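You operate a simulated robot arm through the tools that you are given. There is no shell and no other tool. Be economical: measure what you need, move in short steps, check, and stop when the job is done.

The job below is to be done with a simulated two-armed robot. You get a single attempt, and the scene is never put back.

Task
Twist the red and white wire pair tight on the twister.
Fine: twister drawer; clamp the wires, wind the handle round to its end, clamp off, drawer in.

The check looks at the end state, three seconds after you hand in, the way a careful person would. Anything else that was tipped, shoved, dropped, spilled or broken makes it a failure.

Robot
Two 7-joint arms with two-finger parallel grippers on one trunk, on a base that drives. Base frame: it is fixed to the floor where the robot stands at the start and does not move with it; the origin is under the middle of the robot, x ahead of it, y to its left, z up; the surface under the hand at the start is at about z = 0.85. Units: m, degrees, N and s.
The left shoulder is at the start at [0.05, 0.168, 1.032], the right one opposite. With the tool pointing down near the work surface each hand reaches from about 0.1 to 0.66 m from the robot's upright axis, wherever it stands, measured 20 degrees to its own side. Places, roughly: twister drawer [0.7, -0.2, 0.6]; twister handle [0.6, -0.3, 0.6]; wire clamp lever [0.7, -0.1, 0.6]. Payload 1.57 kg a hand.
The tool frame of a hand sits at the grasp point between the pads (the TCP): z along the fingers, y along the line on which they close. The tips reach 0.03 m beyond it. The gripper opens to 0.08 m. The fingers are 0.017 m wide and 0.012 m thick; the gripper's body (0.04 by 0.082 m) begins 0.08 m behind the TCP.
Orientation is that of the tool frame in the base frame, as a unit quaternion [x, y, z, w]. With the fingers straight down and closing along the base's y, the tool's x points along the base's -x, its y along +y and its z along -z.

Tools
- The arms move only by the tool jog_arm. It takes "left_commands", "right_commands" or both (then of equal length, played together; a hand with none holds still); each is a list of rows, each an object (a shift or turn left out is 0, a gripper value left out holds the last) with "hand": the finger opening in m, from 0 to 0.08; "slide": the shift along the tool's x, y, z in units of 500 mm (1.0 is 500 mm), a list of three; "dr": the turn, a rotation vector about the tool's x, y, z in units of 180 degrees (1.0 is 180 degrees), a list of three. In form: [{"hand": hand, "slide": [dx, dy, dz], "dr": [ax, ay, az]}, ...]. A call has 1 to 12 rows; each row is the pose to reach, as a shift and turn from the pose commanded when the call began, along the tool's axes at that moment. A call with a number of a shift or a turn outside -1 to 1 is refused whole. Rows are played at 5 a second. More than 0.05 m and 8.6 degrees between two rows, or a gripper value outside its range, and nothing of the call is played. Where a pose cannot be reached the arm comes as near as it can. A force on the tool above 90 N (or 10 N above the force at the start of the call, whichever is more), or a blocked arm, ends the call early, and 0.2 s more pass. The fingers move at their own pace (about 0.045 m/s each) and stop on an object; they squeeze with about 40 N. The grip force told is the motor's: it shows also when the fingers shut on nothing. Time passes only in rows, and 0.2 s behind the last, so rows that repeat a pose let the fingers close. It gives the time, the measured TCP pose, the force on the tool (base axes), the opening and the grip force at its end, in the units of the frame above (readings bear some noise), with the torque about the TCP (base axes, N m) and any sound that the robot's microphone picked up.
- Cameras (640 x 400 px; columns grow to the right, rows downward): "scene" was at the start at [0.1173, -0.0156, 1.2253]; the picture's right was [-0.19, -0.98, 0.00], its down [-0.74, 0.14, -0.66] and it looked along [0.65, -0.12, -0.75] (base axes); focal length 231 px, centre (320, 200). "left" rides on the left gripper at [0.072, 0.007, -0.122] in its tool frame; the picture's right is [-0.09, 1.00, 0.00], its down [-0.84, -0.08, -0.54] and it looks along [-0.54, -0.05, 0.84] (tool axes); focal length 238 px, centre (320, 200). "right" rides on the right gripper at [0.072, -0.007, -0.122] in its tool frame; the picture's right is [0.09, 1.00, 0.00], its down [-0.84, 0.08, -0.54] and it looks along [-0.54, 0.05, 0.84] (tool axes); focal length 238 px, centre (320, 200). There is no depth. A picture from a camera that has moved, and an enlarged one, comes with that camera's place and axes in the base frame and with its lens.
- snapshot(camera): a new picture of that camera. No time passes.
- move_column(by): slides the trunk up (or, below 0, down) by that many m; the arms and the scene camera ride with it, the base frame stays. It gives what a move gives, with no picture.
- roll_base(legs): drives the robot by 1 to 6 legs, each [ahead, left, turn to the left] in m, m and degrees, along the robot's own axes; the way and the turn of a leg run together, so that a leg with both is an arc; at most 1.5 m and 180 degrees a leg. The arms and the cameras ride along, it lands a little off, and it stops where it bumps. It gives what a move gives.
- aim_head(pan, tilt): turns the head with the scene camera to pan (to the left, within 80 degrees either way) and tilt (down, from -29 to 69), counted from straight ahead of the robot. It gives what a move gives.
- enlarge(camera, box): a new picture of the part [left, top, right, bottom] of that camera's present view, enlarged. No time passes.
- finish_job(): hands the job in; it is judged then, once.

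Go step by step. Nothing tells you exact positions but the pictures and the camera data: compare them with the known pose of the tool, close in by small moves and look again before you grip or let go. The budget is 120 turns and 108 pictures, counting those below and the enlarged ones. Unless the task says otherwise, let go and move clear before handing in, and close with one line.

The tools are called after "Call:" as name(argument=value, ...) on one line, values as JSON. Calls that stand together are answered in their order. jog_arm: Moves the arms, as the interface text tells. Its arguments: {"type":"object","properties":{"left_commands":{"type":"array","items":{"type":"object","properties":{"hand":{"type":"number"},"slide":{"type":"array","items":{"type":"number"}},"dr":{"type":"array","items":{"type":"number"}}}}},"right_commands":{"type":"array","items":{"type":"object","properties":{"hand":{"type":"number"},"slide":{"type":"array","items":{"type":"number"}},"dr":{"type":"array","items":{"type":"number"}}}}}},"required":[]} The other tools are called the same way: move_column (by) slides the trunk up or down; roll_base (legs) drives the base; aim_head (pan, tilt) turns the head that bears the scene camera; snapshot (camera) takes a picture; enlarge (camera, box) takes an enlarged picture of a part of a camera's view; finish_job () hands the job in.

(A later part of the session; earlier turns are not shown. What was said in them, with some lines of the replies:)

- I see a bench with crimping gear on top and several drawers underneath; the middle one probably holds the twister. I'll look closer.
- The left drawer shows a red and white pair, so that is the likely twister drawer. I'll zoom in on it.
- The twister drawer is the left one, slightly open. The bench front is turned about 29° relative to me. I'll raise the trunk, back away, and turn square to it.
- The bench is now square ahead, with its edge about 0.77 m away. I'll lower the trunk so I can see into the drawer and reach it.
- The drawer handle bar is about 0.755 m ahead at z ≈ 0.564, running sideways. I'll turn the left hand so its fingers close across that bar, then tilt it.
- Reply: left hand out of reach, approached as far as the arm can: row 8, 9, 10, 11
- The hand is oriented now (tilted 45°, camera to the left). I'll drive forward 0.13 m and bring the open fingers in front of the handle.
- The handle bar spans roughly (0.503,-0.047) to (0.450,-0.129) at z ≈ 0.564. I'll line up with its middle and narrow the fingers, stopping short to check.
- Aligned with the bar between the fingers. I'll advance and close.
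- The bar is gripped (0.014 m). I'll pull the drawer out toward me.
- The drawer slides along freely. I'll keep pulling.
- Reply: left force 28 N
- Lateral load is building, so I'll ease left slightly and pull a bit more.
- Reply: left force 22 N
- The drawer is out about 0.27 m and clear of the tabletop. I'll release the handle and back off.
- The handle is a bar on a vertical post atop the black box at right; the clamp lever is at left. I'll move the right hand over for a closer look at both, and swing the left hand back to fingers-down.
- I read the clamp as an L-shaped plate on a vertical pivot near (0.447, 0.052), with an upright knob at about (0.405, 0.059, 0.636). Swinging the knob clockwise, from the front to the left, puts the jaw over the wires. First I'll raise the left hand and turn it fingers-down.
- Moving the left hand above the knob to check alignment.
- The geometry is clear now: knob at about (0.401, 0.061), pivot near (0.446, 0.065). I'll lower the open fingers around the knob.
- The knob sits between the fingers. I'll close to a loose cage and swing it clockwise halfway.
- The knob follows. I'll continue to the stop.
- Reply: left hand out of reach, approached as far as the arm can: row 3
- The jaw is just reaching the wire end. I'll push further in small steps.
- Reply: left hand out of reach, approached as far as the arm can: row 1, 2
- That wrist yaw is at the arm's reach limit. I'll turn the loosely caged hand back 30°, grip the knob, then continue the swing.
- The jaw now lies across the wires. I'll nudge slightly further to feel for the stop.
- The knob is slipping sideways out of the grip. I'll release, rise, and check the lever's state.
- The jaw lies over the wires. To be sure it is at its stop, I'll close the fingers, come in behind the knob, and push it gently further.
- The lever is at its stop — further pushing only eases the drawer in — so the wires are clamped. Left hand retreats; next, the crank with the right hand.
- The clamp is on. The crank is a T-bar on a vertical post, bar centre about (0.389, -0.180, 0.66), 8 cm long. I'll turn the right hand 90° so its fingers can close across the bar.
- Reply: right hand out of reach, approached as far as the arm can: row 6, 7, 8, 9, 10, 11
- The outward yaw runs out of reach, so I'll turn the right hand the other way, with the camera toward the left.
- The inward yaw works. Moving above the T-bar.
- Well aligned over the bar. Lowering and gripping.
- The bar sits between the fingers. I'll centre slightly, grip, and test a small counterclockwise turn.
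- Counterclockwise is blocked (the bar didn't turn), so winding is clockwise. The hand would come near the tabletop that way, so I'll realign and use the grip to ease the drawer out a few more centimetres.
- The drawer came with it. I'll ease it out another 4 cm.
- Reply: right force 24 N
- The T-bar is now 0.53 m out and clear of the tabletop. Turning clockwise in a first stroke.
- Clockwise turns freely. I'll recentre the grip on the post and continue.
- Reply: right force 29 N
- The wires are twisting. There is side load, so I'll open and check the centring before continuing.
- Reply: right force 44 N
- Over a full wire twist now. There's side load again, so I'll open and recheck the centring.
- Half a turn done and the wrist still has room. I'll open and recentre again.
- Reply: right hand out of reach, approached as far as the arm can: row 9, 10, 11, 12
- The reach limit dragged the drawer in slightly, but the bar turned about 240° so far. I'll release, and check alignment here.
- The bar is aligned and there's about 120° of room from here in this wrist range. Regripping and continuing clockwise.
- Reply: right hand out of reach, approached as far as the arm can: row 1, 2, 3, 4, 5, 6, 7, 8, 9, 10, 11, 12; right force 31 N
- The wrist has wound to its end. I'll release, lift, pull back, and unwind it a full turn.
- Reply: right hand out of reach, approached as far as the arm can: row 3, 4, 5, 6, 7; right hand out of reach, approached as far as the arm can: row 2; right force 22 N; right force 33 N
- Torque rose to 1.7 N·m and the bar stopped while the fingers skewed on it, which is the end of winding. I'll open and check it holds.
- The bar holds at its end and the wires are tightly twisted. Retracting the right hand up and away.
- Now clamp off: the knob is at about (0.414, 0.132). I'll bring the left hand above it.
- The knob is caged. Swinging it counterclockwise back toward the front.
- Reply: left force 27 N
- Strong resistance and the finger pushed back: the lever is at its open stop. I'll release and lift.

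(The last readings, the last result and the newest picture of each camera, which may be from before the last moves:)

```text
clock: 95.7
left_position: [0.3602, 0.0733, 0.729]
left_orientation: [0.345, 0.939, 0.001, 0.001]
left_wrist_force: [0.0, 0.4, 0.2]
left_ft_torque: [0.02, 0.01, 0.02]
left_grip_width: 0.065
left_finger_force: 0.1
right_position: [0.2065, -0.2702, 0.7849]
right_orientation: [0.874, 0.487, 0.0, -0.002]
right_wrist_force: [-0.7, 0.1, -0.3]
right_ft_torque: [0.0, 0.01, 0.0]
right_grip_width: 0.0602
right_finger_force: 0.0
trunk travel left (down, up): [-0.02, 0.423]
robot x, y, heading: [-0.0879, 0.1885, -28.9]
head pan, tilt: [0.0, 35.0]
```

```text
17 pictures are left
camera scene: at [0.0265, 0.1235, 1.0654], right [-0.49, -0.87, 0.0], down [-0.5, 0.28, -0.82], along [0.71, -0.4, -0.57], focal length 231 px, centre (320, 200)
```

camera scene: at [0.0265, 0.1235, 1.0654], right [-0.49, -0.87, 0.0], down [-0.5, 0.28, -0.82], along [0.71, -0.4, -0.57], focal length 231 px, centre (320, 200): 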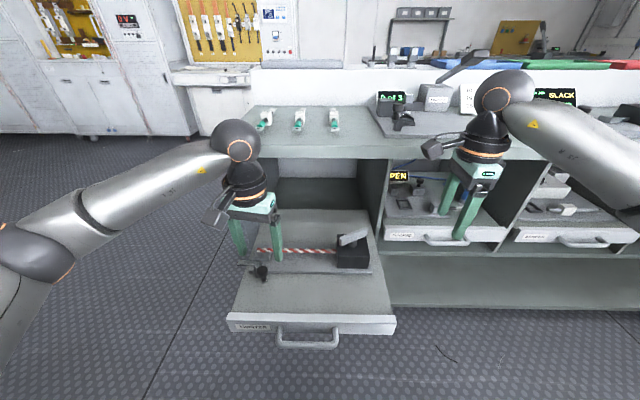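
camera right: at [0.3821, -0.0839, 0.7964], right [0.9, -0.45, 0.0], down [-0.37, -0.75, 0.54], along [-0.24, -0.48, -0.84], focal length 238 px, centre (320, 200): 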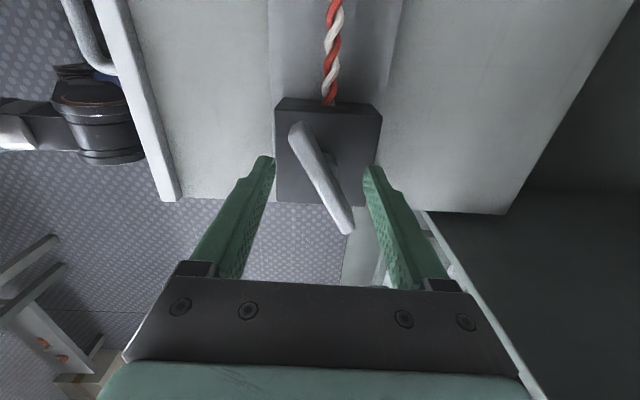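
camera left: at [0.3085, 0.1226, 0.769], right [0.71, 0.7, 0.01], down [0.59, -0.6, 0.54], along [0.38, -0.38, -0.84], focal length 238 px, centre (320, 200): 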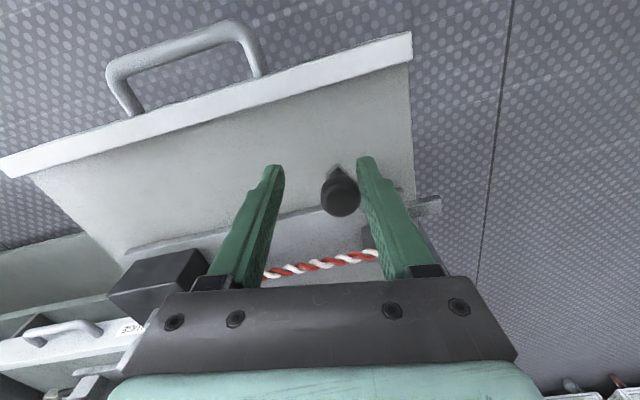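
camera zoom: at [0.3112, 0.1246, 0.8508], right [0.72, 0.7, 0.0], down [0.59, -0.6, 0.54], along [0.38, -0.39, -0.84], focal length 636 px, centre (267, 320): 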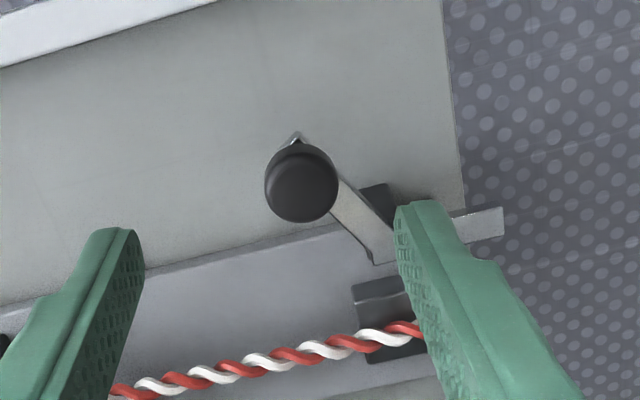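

The clamp is open again as at the start, and the twist holds. Now I'll bring the left hand in front of the drawer handle, fingers closed, to push the drawer in.

Call:
jog_arm(left_commands=[{"slide": [0.055, -0.06, 0], "hand": 0, "dr": [0, 0, -0.02]}, {"slide": [0.11, -0.12, 0], "hand": 0, "dr": [0, 0, -0.04]}, {"slide": [0.166, -0.18, 0], "hand": 0, "dr": [0, 0, -0.063]}, {"slide": [0.23, -0.239, 0], "hand": 0, "dr": [0, 0, -0.063]}])

Call:
snapshot(camera="left")

Call:
snapshot(camera="scene")

```text
clock: 96.7
left_position: [0.1948, 0.0568, 0.7268]
left_orientation: [0.251, 0.968, 0.0, 0.0]
left_wrist_force: [-0.1, -0.2, -0.1]
left_ft_torque: [-0.02, 0.02, 0.0]
left_grip_width: 0.0002
left_finger_force: 13.2
right_position: [0.2064, -0.2721, 0.7849]
right_orientation: [0.873, 0.487, 0.0, -0.002]
right_wrist_force: [0.5, -0.8, 0.3]
right_ft_torque: [-0.02, -0.01, 0.0]
right_grip_width: 0.0599
right_finger_force: 0.1
trunk travel left (down, up): [-0.02, 0.423]
robot x, y, heading: [-0.0835, 0.1862, -29.4]
head pan, tilt: [0.0, 35.0]
```

```text
16 pictures are left
camera left: at [0.1366, 0.0974, 0.8483], right [0.56, 0.83, 0.0], down [0.69, -0.47, 0.54], along [0.45, -0.31, -0.84], focal length 238 px, centre (320, 200)
```

left: 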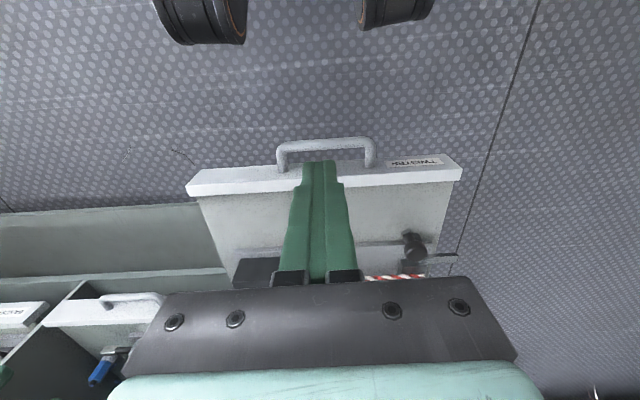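

```text
15 pictures are left
camera scene: at [0.0265, 0.1235, 1.0655], right [-0.49, -0.87, 0.0], down [-0.5, 0.28, -0.82], along [0.71, -0.4, -0.57], focal length 231 px, centre (320, 200)
```

scene: 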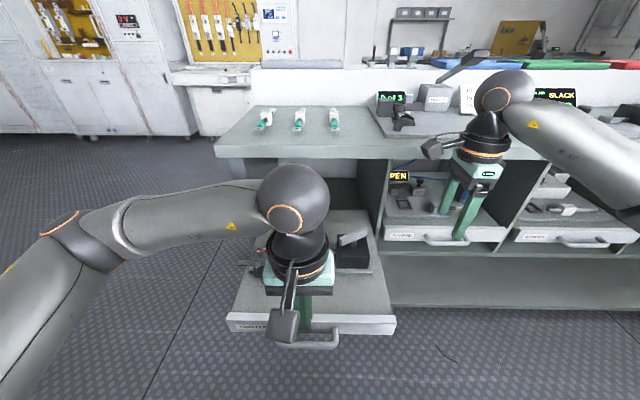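

The fingers are just behind the handle bar; I'll back off 2 cm, then lower.

Call:
jog_arm(left_commands=[{"slide": [0.04, 0.011, 0]}, {"slide": [0.04, 0.011, 0.08]}, {"slide": [0.04, 0.011, 0.16]}, {"slide": [0.04, 0.011, 0.24]}, {"slide": [0.04, 0.011, 0.29]}])

Call:
snapshot(camera="left")

```text
clock: 97.9
left_position: [0.1806, 0.0727, 0.5814]
left_orientation: [0.25, 0.968, -0.001, 0.001]
left_wrist_force: [0.6, -0.2, 0.2]
left_ft_torque: [0.01, 0.03, 0.0]
left_grip_width: 0.0001
left_finger_force: 21.4
right_position: [0.2057, -0.2704, 0.784]
right_orientation: [0.873, 0.488, 0.0, -0.001]
right_wrist_force: [-0.8, 0.4, -0.3]
right_ft_torque: [-0.03, 0.01, 0.0]
right_grip_width: 0.06
right_finger_force: 0.1
trunk travel left (down, up): [-0.02, 0.423]
robot x, y, heading: [-0.0852, 0.1895, -28.9]
head pan, tilt: [0.0, 35.0]
```

```text
14 pictures are left
camera left: at [0.1213, 0.1127, 0.7032], right [0.56, 0.83, 0.0], down [0.69, -0.47, 0.54], along [0.45, -0.31, -0.84], focal length 238 px, centre (320, 200)
```

left: 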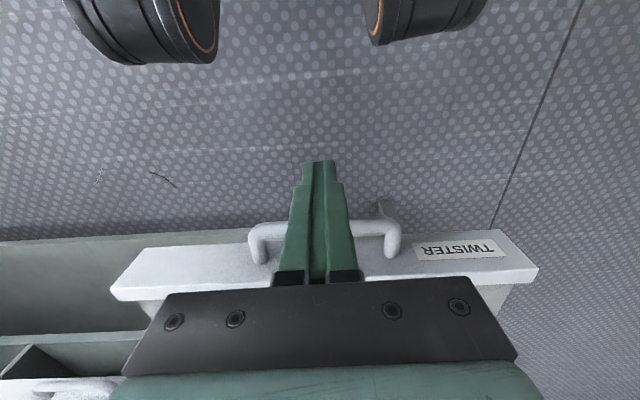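

The fingertips are in front of the bar centre. Pushing the drawer in.

Call:
jog_arm(left_commands=[{"slide": [-0.06, 0, 0]}, {"slide": [-0.11, 0, 0]}, {"slide": [-0.16, 0, 0]}, {"slide": [-0.21, 0, 0]}, {"slide": [-0.26, 0, 0]}, {"slide": [-0.31, 0, 0]}])

Call:
snapshot(camera="scene")

```text
clock: 99.3
left_position: [0.3196, -0.0023, 0.5835]
left_orientation: [0.251, 0.968, 0.0, 0.0]
left_wrist_force: [-5.2, 0.5, -1.7]
left_ft_torque: [0.07, 0.44, -0.05]
left_grip_width: 0.0001
left_finger_force: 21.1
right_position: [0.2061, -0.2703, 0.7856]
right_orientation: [0.873, 0.487, 0.0, 0.0]
right_wrist_force: [-0.4, -0.4, 0.3]
right_ft_torque: [-0.01, 0.0, -0.01]
right_grip_width: 0.06
right_finger_force: 0.1
trunk travel left (down, up): [-0.02, 0.423]
robot x, y, heading: [-0.0858, 0.1858, -29.4]
head pan, tilt: [0.0, 35.0]
```

```text
13 pictures are left
camera scene: at [0.0264, 0.1234, 1.0654], right [-0.49, -0.87, 0.0], down [-0.5, 0.28, -0.82], along [0.71, -0.4, -0.57], focal length 231 px, centre (320, 200)
```

scene: 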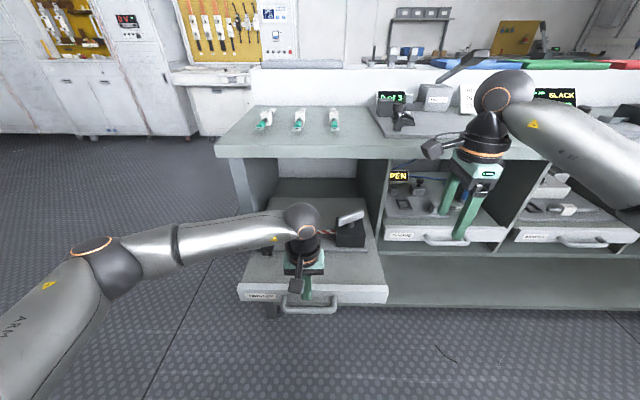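

Call:
jog_arm(left_commands=[{"slide": [-0.05, 0, 0]}, {"slide": [-0.1, 0, 0]}, {"slide": [-0.15, 0, 0]}, {"slide": [-0.2, 0, 0]}, {"slide": [-0.25, 0, 0]}])

Call:
snapshot(camera="scene")

```text
clock: 100.5
left_position: [0.4265, -0.0645, 0.5828]
left_orientation: [0.252, 0.968, 0.0, 0.001]
left_wrist_force: [-6.1, 0.8, -0.4]
left_ft_torque: [0.02, 0.21, -0.08]
left_grip_width: 0.0001
left_finger_force: 21.4
right_position: [0.2041, -0.2708, 0.7852]
right_orientation: [0.873, 0.487, 0.001, -0.001]
right_wrist_force: [0.1, -0.1, -0.1]
right_ft_torque: [0.0, 0.0, -0.01]
right_grip_width: 0.0599
right_finger_force: 0.0
trunk travel left (down, up): [-0.02, 0.423]
robot x, y, heading: [-0.0846, 0.1885, -29.4]
head pan, tilt: [0.0, 35.0]
```

```text
12 pictures are left
camera scene: at [0.0264, 0.1235, 1.0655], right [-0.49, -0.87, 0.0], down [-0.5, 0.28, -0.82], along [0.71, -0.4, -0.57], focal length 231 px, centre (320, 200)
```

scene: 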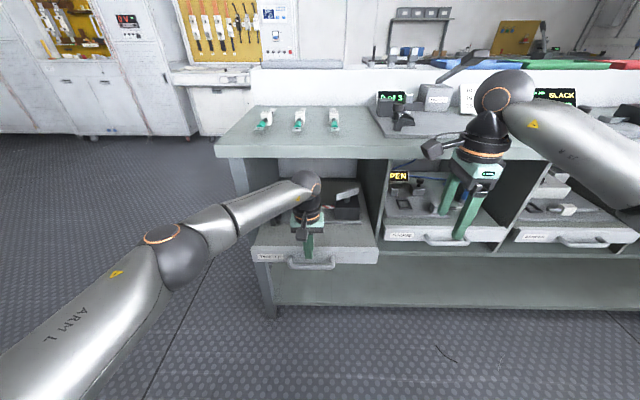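

Call:
jog_arm(left_commands=[{"slide": [-0.03, 0, 0]}, {"slide": [-0.05, 0, 0]}, {"slide": [-0.07, 0, 0]}, {"slide": [-0.08, 0, 0]}, {"slide": [-0.09, 0, 0]}])

Call:
enlarge(camera="scene", box=[230, 130, 410, 280])

```text
clock: 101.7
left_position: [0.4525, -0.0691, 0.5814]
left_orientation: [0.25, 0.968, -0.001, 0.0]
left_wrist_force: [-7.7, 0.1, -0.9]
left_ft_torque: [0.02, 0.15, -0.04]
left_grip_width: 0.0001
left_finger_force: 21.4
left hand out of reach, approached as far as the arm can: row 2, 3, 4, 5
right_position: [0.2056, -0.2696, 0.7861]
right_orientation: [0.873, 0.487, 0.001, -0.001]
right_wrist_force: [0.0, -0.4, -0.2]
right_ft_torque: [0.0, -0.01, -0.02]
right_grip_width: 0.0601
right_finger_force: 0.1
trunk travel left (down, up): [-0.02, 0.423]
robot x, y, heading: [-0.0892, 0.1881, -29.1]
head pan, tilt: [0.0, 35.0]
```

```text
2.67 times, centred on (320, 205) of scene
camera zoom: at [0.0262, 0.1235, 1.0654], right [-0.49, -0.87, 0.0], down [-0.5, 0.28, -0.82], along [0.71, -0.4, -0.57], focal length 616 px, centre (320, 187)
```

zoom: 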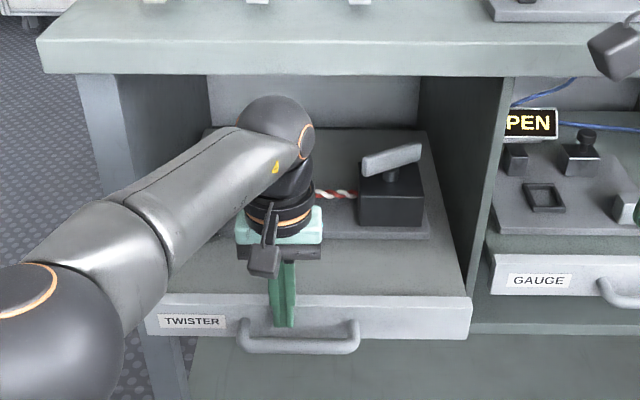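

The arm is at its reach with 3–4 cm left. I'll back the hand off, roll the base 6 cm closer, then finish pushing at the bar's centre.

Call:
jog_arm(left_commands=[{"slide": [0.06, 0, 0]}, {"slide": [0.12, -0.02, 0]}, {"slide": [0.16, -0.04, 0]}])

Call:
roll_base(legs=[[0.06, 0, 0]])

Call:
snapshot(camera="left")

```text
clock: 102.5
left_position: [0.3719, -0.0473, 0.5812]
left_orientation: [0.251, 0.968, -0.001, -0.001]
left_wrist_force: [0.4, -0.3, -0.2]
left_ft_torque: [0.0, 0.02, 0.0]
left_grip_width: 0.0
left_finger_force: 21.1
right_position: [0.2075, -0.2704, 0.7845]
right_orientation: [0.873, 0.487, 0.0, -0.001]
right_wrist_force: [-0.2, -0.2, -0.2]
right_ft_torque: [0.0, 0.01, -0.03]
right_grip_width: 0.0599
right_finger_force: 0.0
trunk travel left (down, up): [-0.02, 0.423]
robot x, y, heading: [-0.0864, 0.1868, -28.9]
head pan, tilt: [0.0, 35.0]
```

```text
clock: 103.4
left_position: [0.4251, -0.077, 0.5801]
left_orientation: [0.251, 0.968, 0.0, 0.0]
left_wrist_force: [-0.5, -1.2, 0.3]
left_ft_torque: [-0.02, 0.0, 0.0]
left_grip_width: 0.0001
left_finger_force: 21.4
right_position: [0.259, -0.2997, 0.7859]
right_orientation: [0.873, 0.487, 0.001, -0.001]
right_wrist_force: [-1.3, 0.7, -0.3]
right_ft_torque: [0.03, -0.03, -0.05]
right_grip_width: 0.06
right_finger_force: 0.0
trunk travel left (down, up): [-0.02, 0.423]
robot x, y, heading: [-0.0319, 0.1566, -29.5]
head pan, tilt: [0.0, 35.0]
```

```text
10 pictures are left
camera left: at [0.3652, -0.0379, 0.7023], right [0.56, 0.83, 0.0], down [0.69, -0.47, 0.54], along [0.45, -0.31, -0.84], focal length 238 px, centre (320, 200)
```

left: 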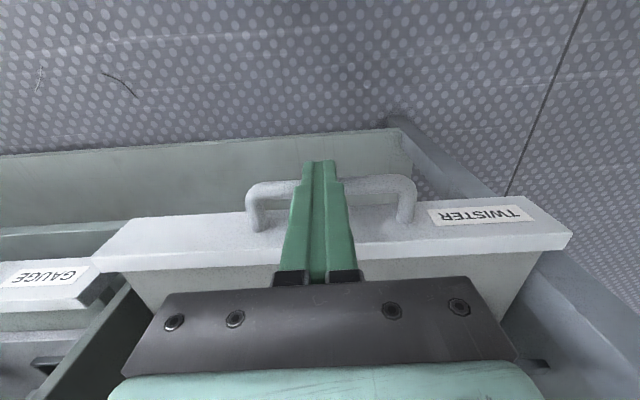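

Call:
jog_arm(left_commands=[{"slide": [-0.02, 0.008, 0]}, {"slide": [-0.04, 0.008, 0]}, {"slide": [-0.06, 0.008, 0]}, {"slide": [-0.075, 0.008, 0]}, {"slide": [-0.085, 0.008, 0]}])

Call:
enlarge(camera="scene", box=[200, 100, 520, 300])

```text
clock: 104.6
left_position: [0.4627, -0.0973, 0.5816]
left_orientation: [0.251, 0.968, -0.001, 0.001]
left_wrist_force: [-11.6, -1.8, 9.0]
left_ft_torque: [-0.11, 0.26, -0.08]
left_grip_width: 0.0
left_finger_force: 21.7
right_position: [0.2577, -0.2998, 0.7861]
right_orientation: [0.873, 0.487, 0.0, -0.001]
right_wrist_force: [-0.6, 0.3, 0.7]
right_ft_torque: [0.01, 0.0, -0.01]
right_grip_width: 0.0598
right_finger_force: 0.0
trunk travel left (down, up): [-0.02, 0.423]
robot x, y, heading: [-0.0342, 0.1569, -29.4]
head pan, tilt: [0.0, 35.0]
```

```text
2.00 times, centred on (360, 200) of scene
camera zoom: at [0.0782, 0.0941, 1.0657], right [-0.49, -0.87, 0.0], down [-0.5, 0.28, -0.82], along [0.72, -0.4, -0.57], focal length 462 px, centre (240, 200)
```

zoom: 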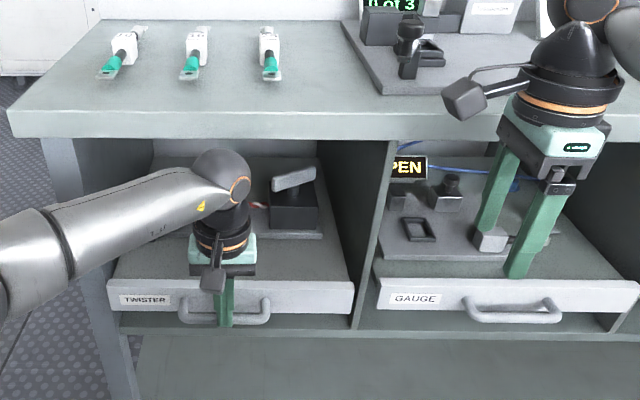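

The drawer front looks level with its neighbour. I'll push a little more to feel the stop.

Call:
jog_arm(left_commands=[{"slide": [-0.008, 0, 0]}, {"slide": [-0.016, 0, 0]}, {"slide": [-0.024, 0, 0]}])

Call:
enlarge(camera="scene", box=[200, 100, 520, 300])

```text
clock: 105.4
left_position: [0.4711, -0.1002, 0.5821]
left_orientation: [0.251, 0.968, 0.001, -0.002]
left_wrist_force: [-20.4, 6.3, 13.2]
left_ft_torque: [0.1, 0.53, 0.0]
left_grip_width: 0.0
left_finger_force: 21.4
right_position: [0.2579, -0.2988, 0.7859]
right_orientation: [0.873, 0.487, 0.001, -0.001]
right_wrist_force: [0.0, 0.5, 0.3]
right_ft_torque: [-0.01, 0.02, 0.0]
right_grip_width: 0.06
right_finger_force: 0.0
trunk travel left (down, up): [-0.02, 0.423]
robot x, y, heading: [-0.0361, 0.1582, -29.2]
head pan, tilt: [0.0, 35.0]
```

```text
2.00 times, centred on (360, 200) of scene
camera zoom: at [0.0775, 0.0947, 1.0658], right [-0.49, -0.87, 0.0], down [-0.5, 0.28, -0.82], along [0.72, -0.4, -0.57], focal length 462 px, centre (240, 200)
```

zoom: 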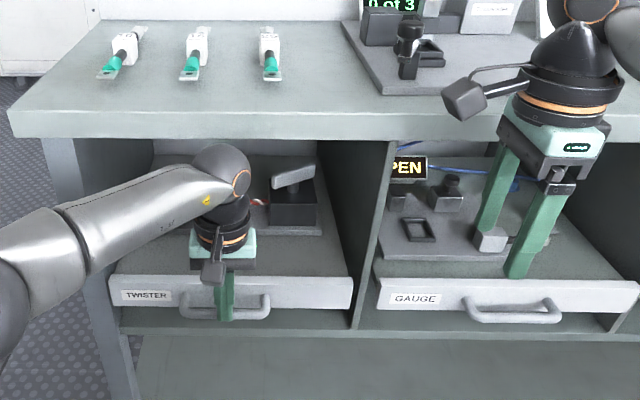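

Call:
jog_arm(left_commands=[{"slide": [-0.01, 0, 0]}, {"slide": [-0.02, 0, 0]}, {"slide": [-0.03, 0, 0]}])

Call:
enlarge(camera="scene", box=[200, 100, 520, 300])

```text
clock: 106.0
left_position: [0.4855, -0.1036, 0.5828]
left_orientation: [0.247, 0.969, -0.001, 0.007]
left_wrist_force: [3.3, 0.8, 38.4]
left_ft_torque: [-0.02, -0.1, 0.17]
left_grip_width: 0.0003
left_finger_force: 21.3
right_position: [0.2582, -0.2995, 0.7858]
right_orientation: [0.873, 0.487, 0.0, 0.0]
right_wrist_force: [0.0, -0.2, -0.4]
right_ft_torque: [-0.02, -0.03, 0.03]
right_grip_width: 0.0599
right_finger_force: 0.2
trunk travel left (down, up): [-0.02, 0.423]
robot x, y, heading: [-0.0313, 0.158, -29.1]
head pan, tilt: [0.0, 35.0]
stopped in row 2 (left hand): the force on the tool passed its limit at 139 N (the readings are from after the stop); the commanded pose is now the measured one
```

```text
2.00 times, centred on (360, 200) of scene
camera zoom: at [0.0775, 0.0957, 1.0655], right [-0.49, -0.87, 0.0], down [-0.5, 0.28, -0.82], along [0.72, -0.4, -0.57], focal length 462 px, centre (240, 200)
```

zoom: 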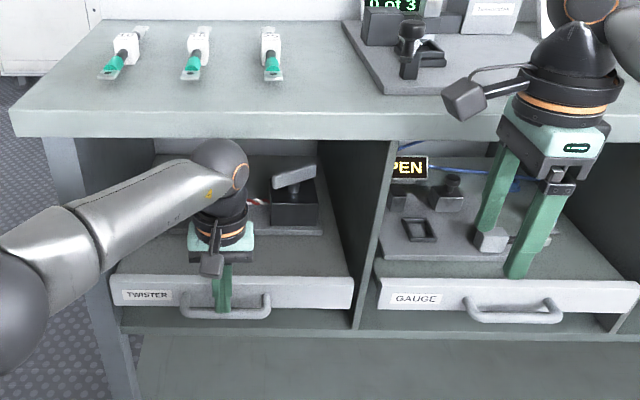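

The drawer is at its stop; the fingertip appears to have ridden up onto the bar. I'll lift straight up carefully and look.

Call:
jog_arm(left_commands=[{"slide": [0, 0, -0.03]}, {"slide": [0, 0, -0.06]}])

Call:
snapshot(camera="left")

```text
clock: 106.8
left_position: [0.4742, -0.0955, 0.5864]
left_orientation: [0.248, 0.968, 0.01, -0.018]
left_wrist_force: [0.4, -0.6, 0.4]
left_ft_torque: [0.02, 0.0, -0.02]
left_grip_width: 0.0002
left_finger_force: 21.5
right_position: [0.2583, -0.2989, 0.7871]
right_orientation: [0.873, 0.488, 0.001, -0.003]
right_wrist_force: [-0.8, -0.9, 0.0]
right_ft_torque: [-0.01, -0.03, -0.02]
right_grip_width: 0.0601
right_finger_force: 0.0
trunk travel left (down, up): [-0.02, 0.423]
robot x, y, heading: [-0.0321, 0.1582, -29.2]
head pan, tilt: [0.0, 35.0]
stopped in row 2 (left hand): the arm was blocked; the commanded pose is now the measured one
```

```text
6 pictures are left
camera left: at [0.4184, -0.059, 0.7103], right [0.56, 0.83, 0.01], down [0.71, -0.49, 0.51], along [0.42, -0.28, -0.86], focal length 238 px, centre (320, 200)
```

left: 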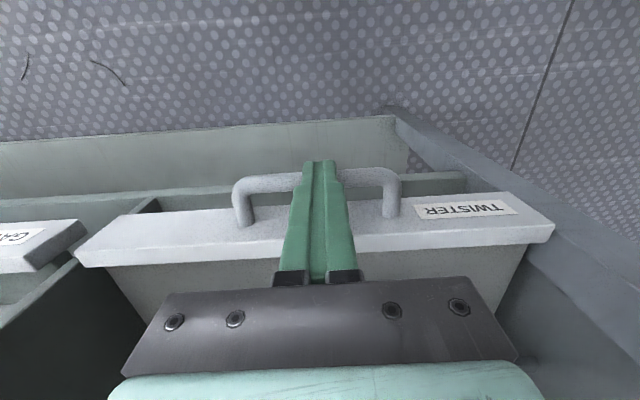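

The wrist was touching the tabletop edge. I'll retreat straight back, away from the bench.

Call:
jog_arm(left_commands=[{"slide": [0.03, 0, 0.004]}, {"slide": [0.07, 0, 0.006]}, {"slide": [0.12, 0, 0.008]}, {"slide": [0.17, 0, 0.008]}])

Call:
snapshot(camera="scene")

```text
clock: 107.8
left_position: [0.4013, -0.0542, 0.5858]
left_orientation: [0.249, 0.968, 0.009, -0.016]
left_wrist_force: [-0.9, 0.9, 0.5]
left_ft_torque: [0.01, 0.0, -0.02]
left_grip_width: 0.0001
left_finger_force: 21.0
right_position: [0.2579, -0.2998, 0.7854]
right_orientation: [0.873, 0.488, -0.001, -0.002]
right_wrist_force: [-0.7, 0.1, 0.0]
right_ft_torque: [0.02, 0.02, -0.02]
right_grip_width: 0.0597
right_finger_force: 0.2
trunk travel left (down, up): [-0.02, 0.423]
robot x, y, heading: [-0.0329, 0.1535, -29.1]
head pan, tilt: [0.0, 35.0]
```

```text
5 pictures are left
camera scene: at [0.0787, 0.0947, 1.0655], right [-0.49, -0.87, 0.0], down [-0.5, 0.28, -0.82], along [0.72, -0.4, -0.57], focal length 231 px, centre (320, 200)
```

scene: 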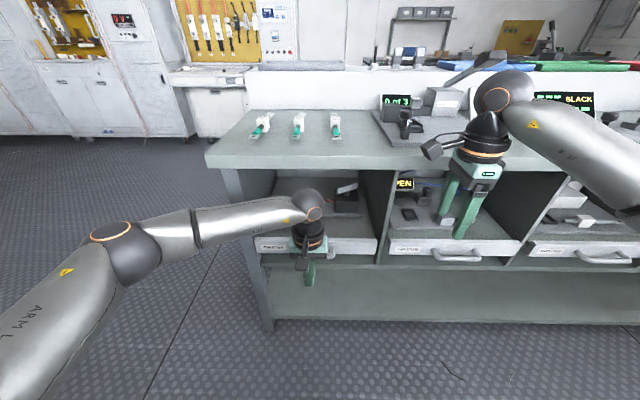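

Clear. I'll back the robot away and inspect the final state.

Call:
roll_base(legs=[[-0.2, 0, 0]])

Call:
jog_arm(left_commands=[{"slide": [0.06, 0.05, 0]}, {"slide": [0.1, 0.14, 0]}, {"slide": [0.1, 0.23, 0]}, {"slide": [0.1, 0.32, 0]}, {"slide": [0.1, 0.4, 0]}])

Call:
enlarge(camera="scene", box=[220, 110, 460, 260])

```text
clock: 109.4
left_position: [0.2242, 0.0431, 0.5847]
left_orientation: [0.25, 0.968, 0.01, -0.015]
left_wrist_force: [0.3, -0.2, 1.2]
left_ft_torque: [0.04, 0.02, -0.02]
left_grip_width: 0.0001
left_finger_force: 21.4
right_position: [0.0821, -0.2008, 0.7839]
right_orientation: [0.873, 0.487, -0.001, -0.001]
right_wrist_force: [0.1, -0.1, 0.0]
right_ft_torque: [-0.02, 0.02, -0.01]
right_grip_width: 0.0601
right_finger_force: 0.1
trunk travel left (down, up): [-0.02, 0.423]
robot x, y, heading: [-0.2095, 0.2596, -29.2]
head pan, tilt: [0.0, 35.0]
```

```text
clock: 110.6
left_position: [0.2769, 0.2427, 0.5922]
left_orientation: [0.249, 0.968, 0.01, -0.016]
left_wrist_force: [0.1, 0.5, 1.2]
left_ft_torque: [0.03, 0.01, 0.0]
left_grip_width: 0.0001
left_finger_force: 21.5
right_position: [0.0823, -0.2007, 0.7845]
right_orientation: [0.873, 0.487, 0.0, -0.002]
right_wrist_force: [0.1, -1.3, -0.7]
right_ft_torque: [0.0, 0.03, 0.03]
right_grip_width: 0.06
right_finger_force: 0.0
trunk travel left (down, up): [-0.02, 0.423]
robot x, y, heading: [-0.2127, 0.2547, -29.2]
head pan, tilt: [0.0, 35.0]
```

```text
2.67 times, centred on (340, 185) of scene
camera zoom: at [-0.0974, 0.1929, 1.0655], right [-0.49, -0.87, 0.0], down [-0.5, 0.28, -0.82], along [0.71, -0.4, -0.57], focal length 616 px, centre (267, 240)
```

zoom: 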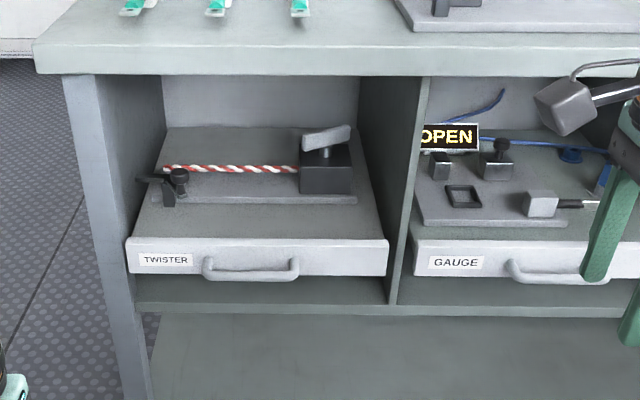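

The drawer front is back level with its neighbour, within a few millimetres of where it started. The pair is twisted tight, the clamp lever is open, and both hands are clear, so I'm handing in.

Call:
finish_job()

```text
The job is handed in.
```

The red and white pair is twisted tight: I wound the handle to its end stop, opened the clamp and pushed the drawer back in. While closing the drawer, the left wrist bumped the tabletop edge; nothing looked disturbed in the pictures afterwards.
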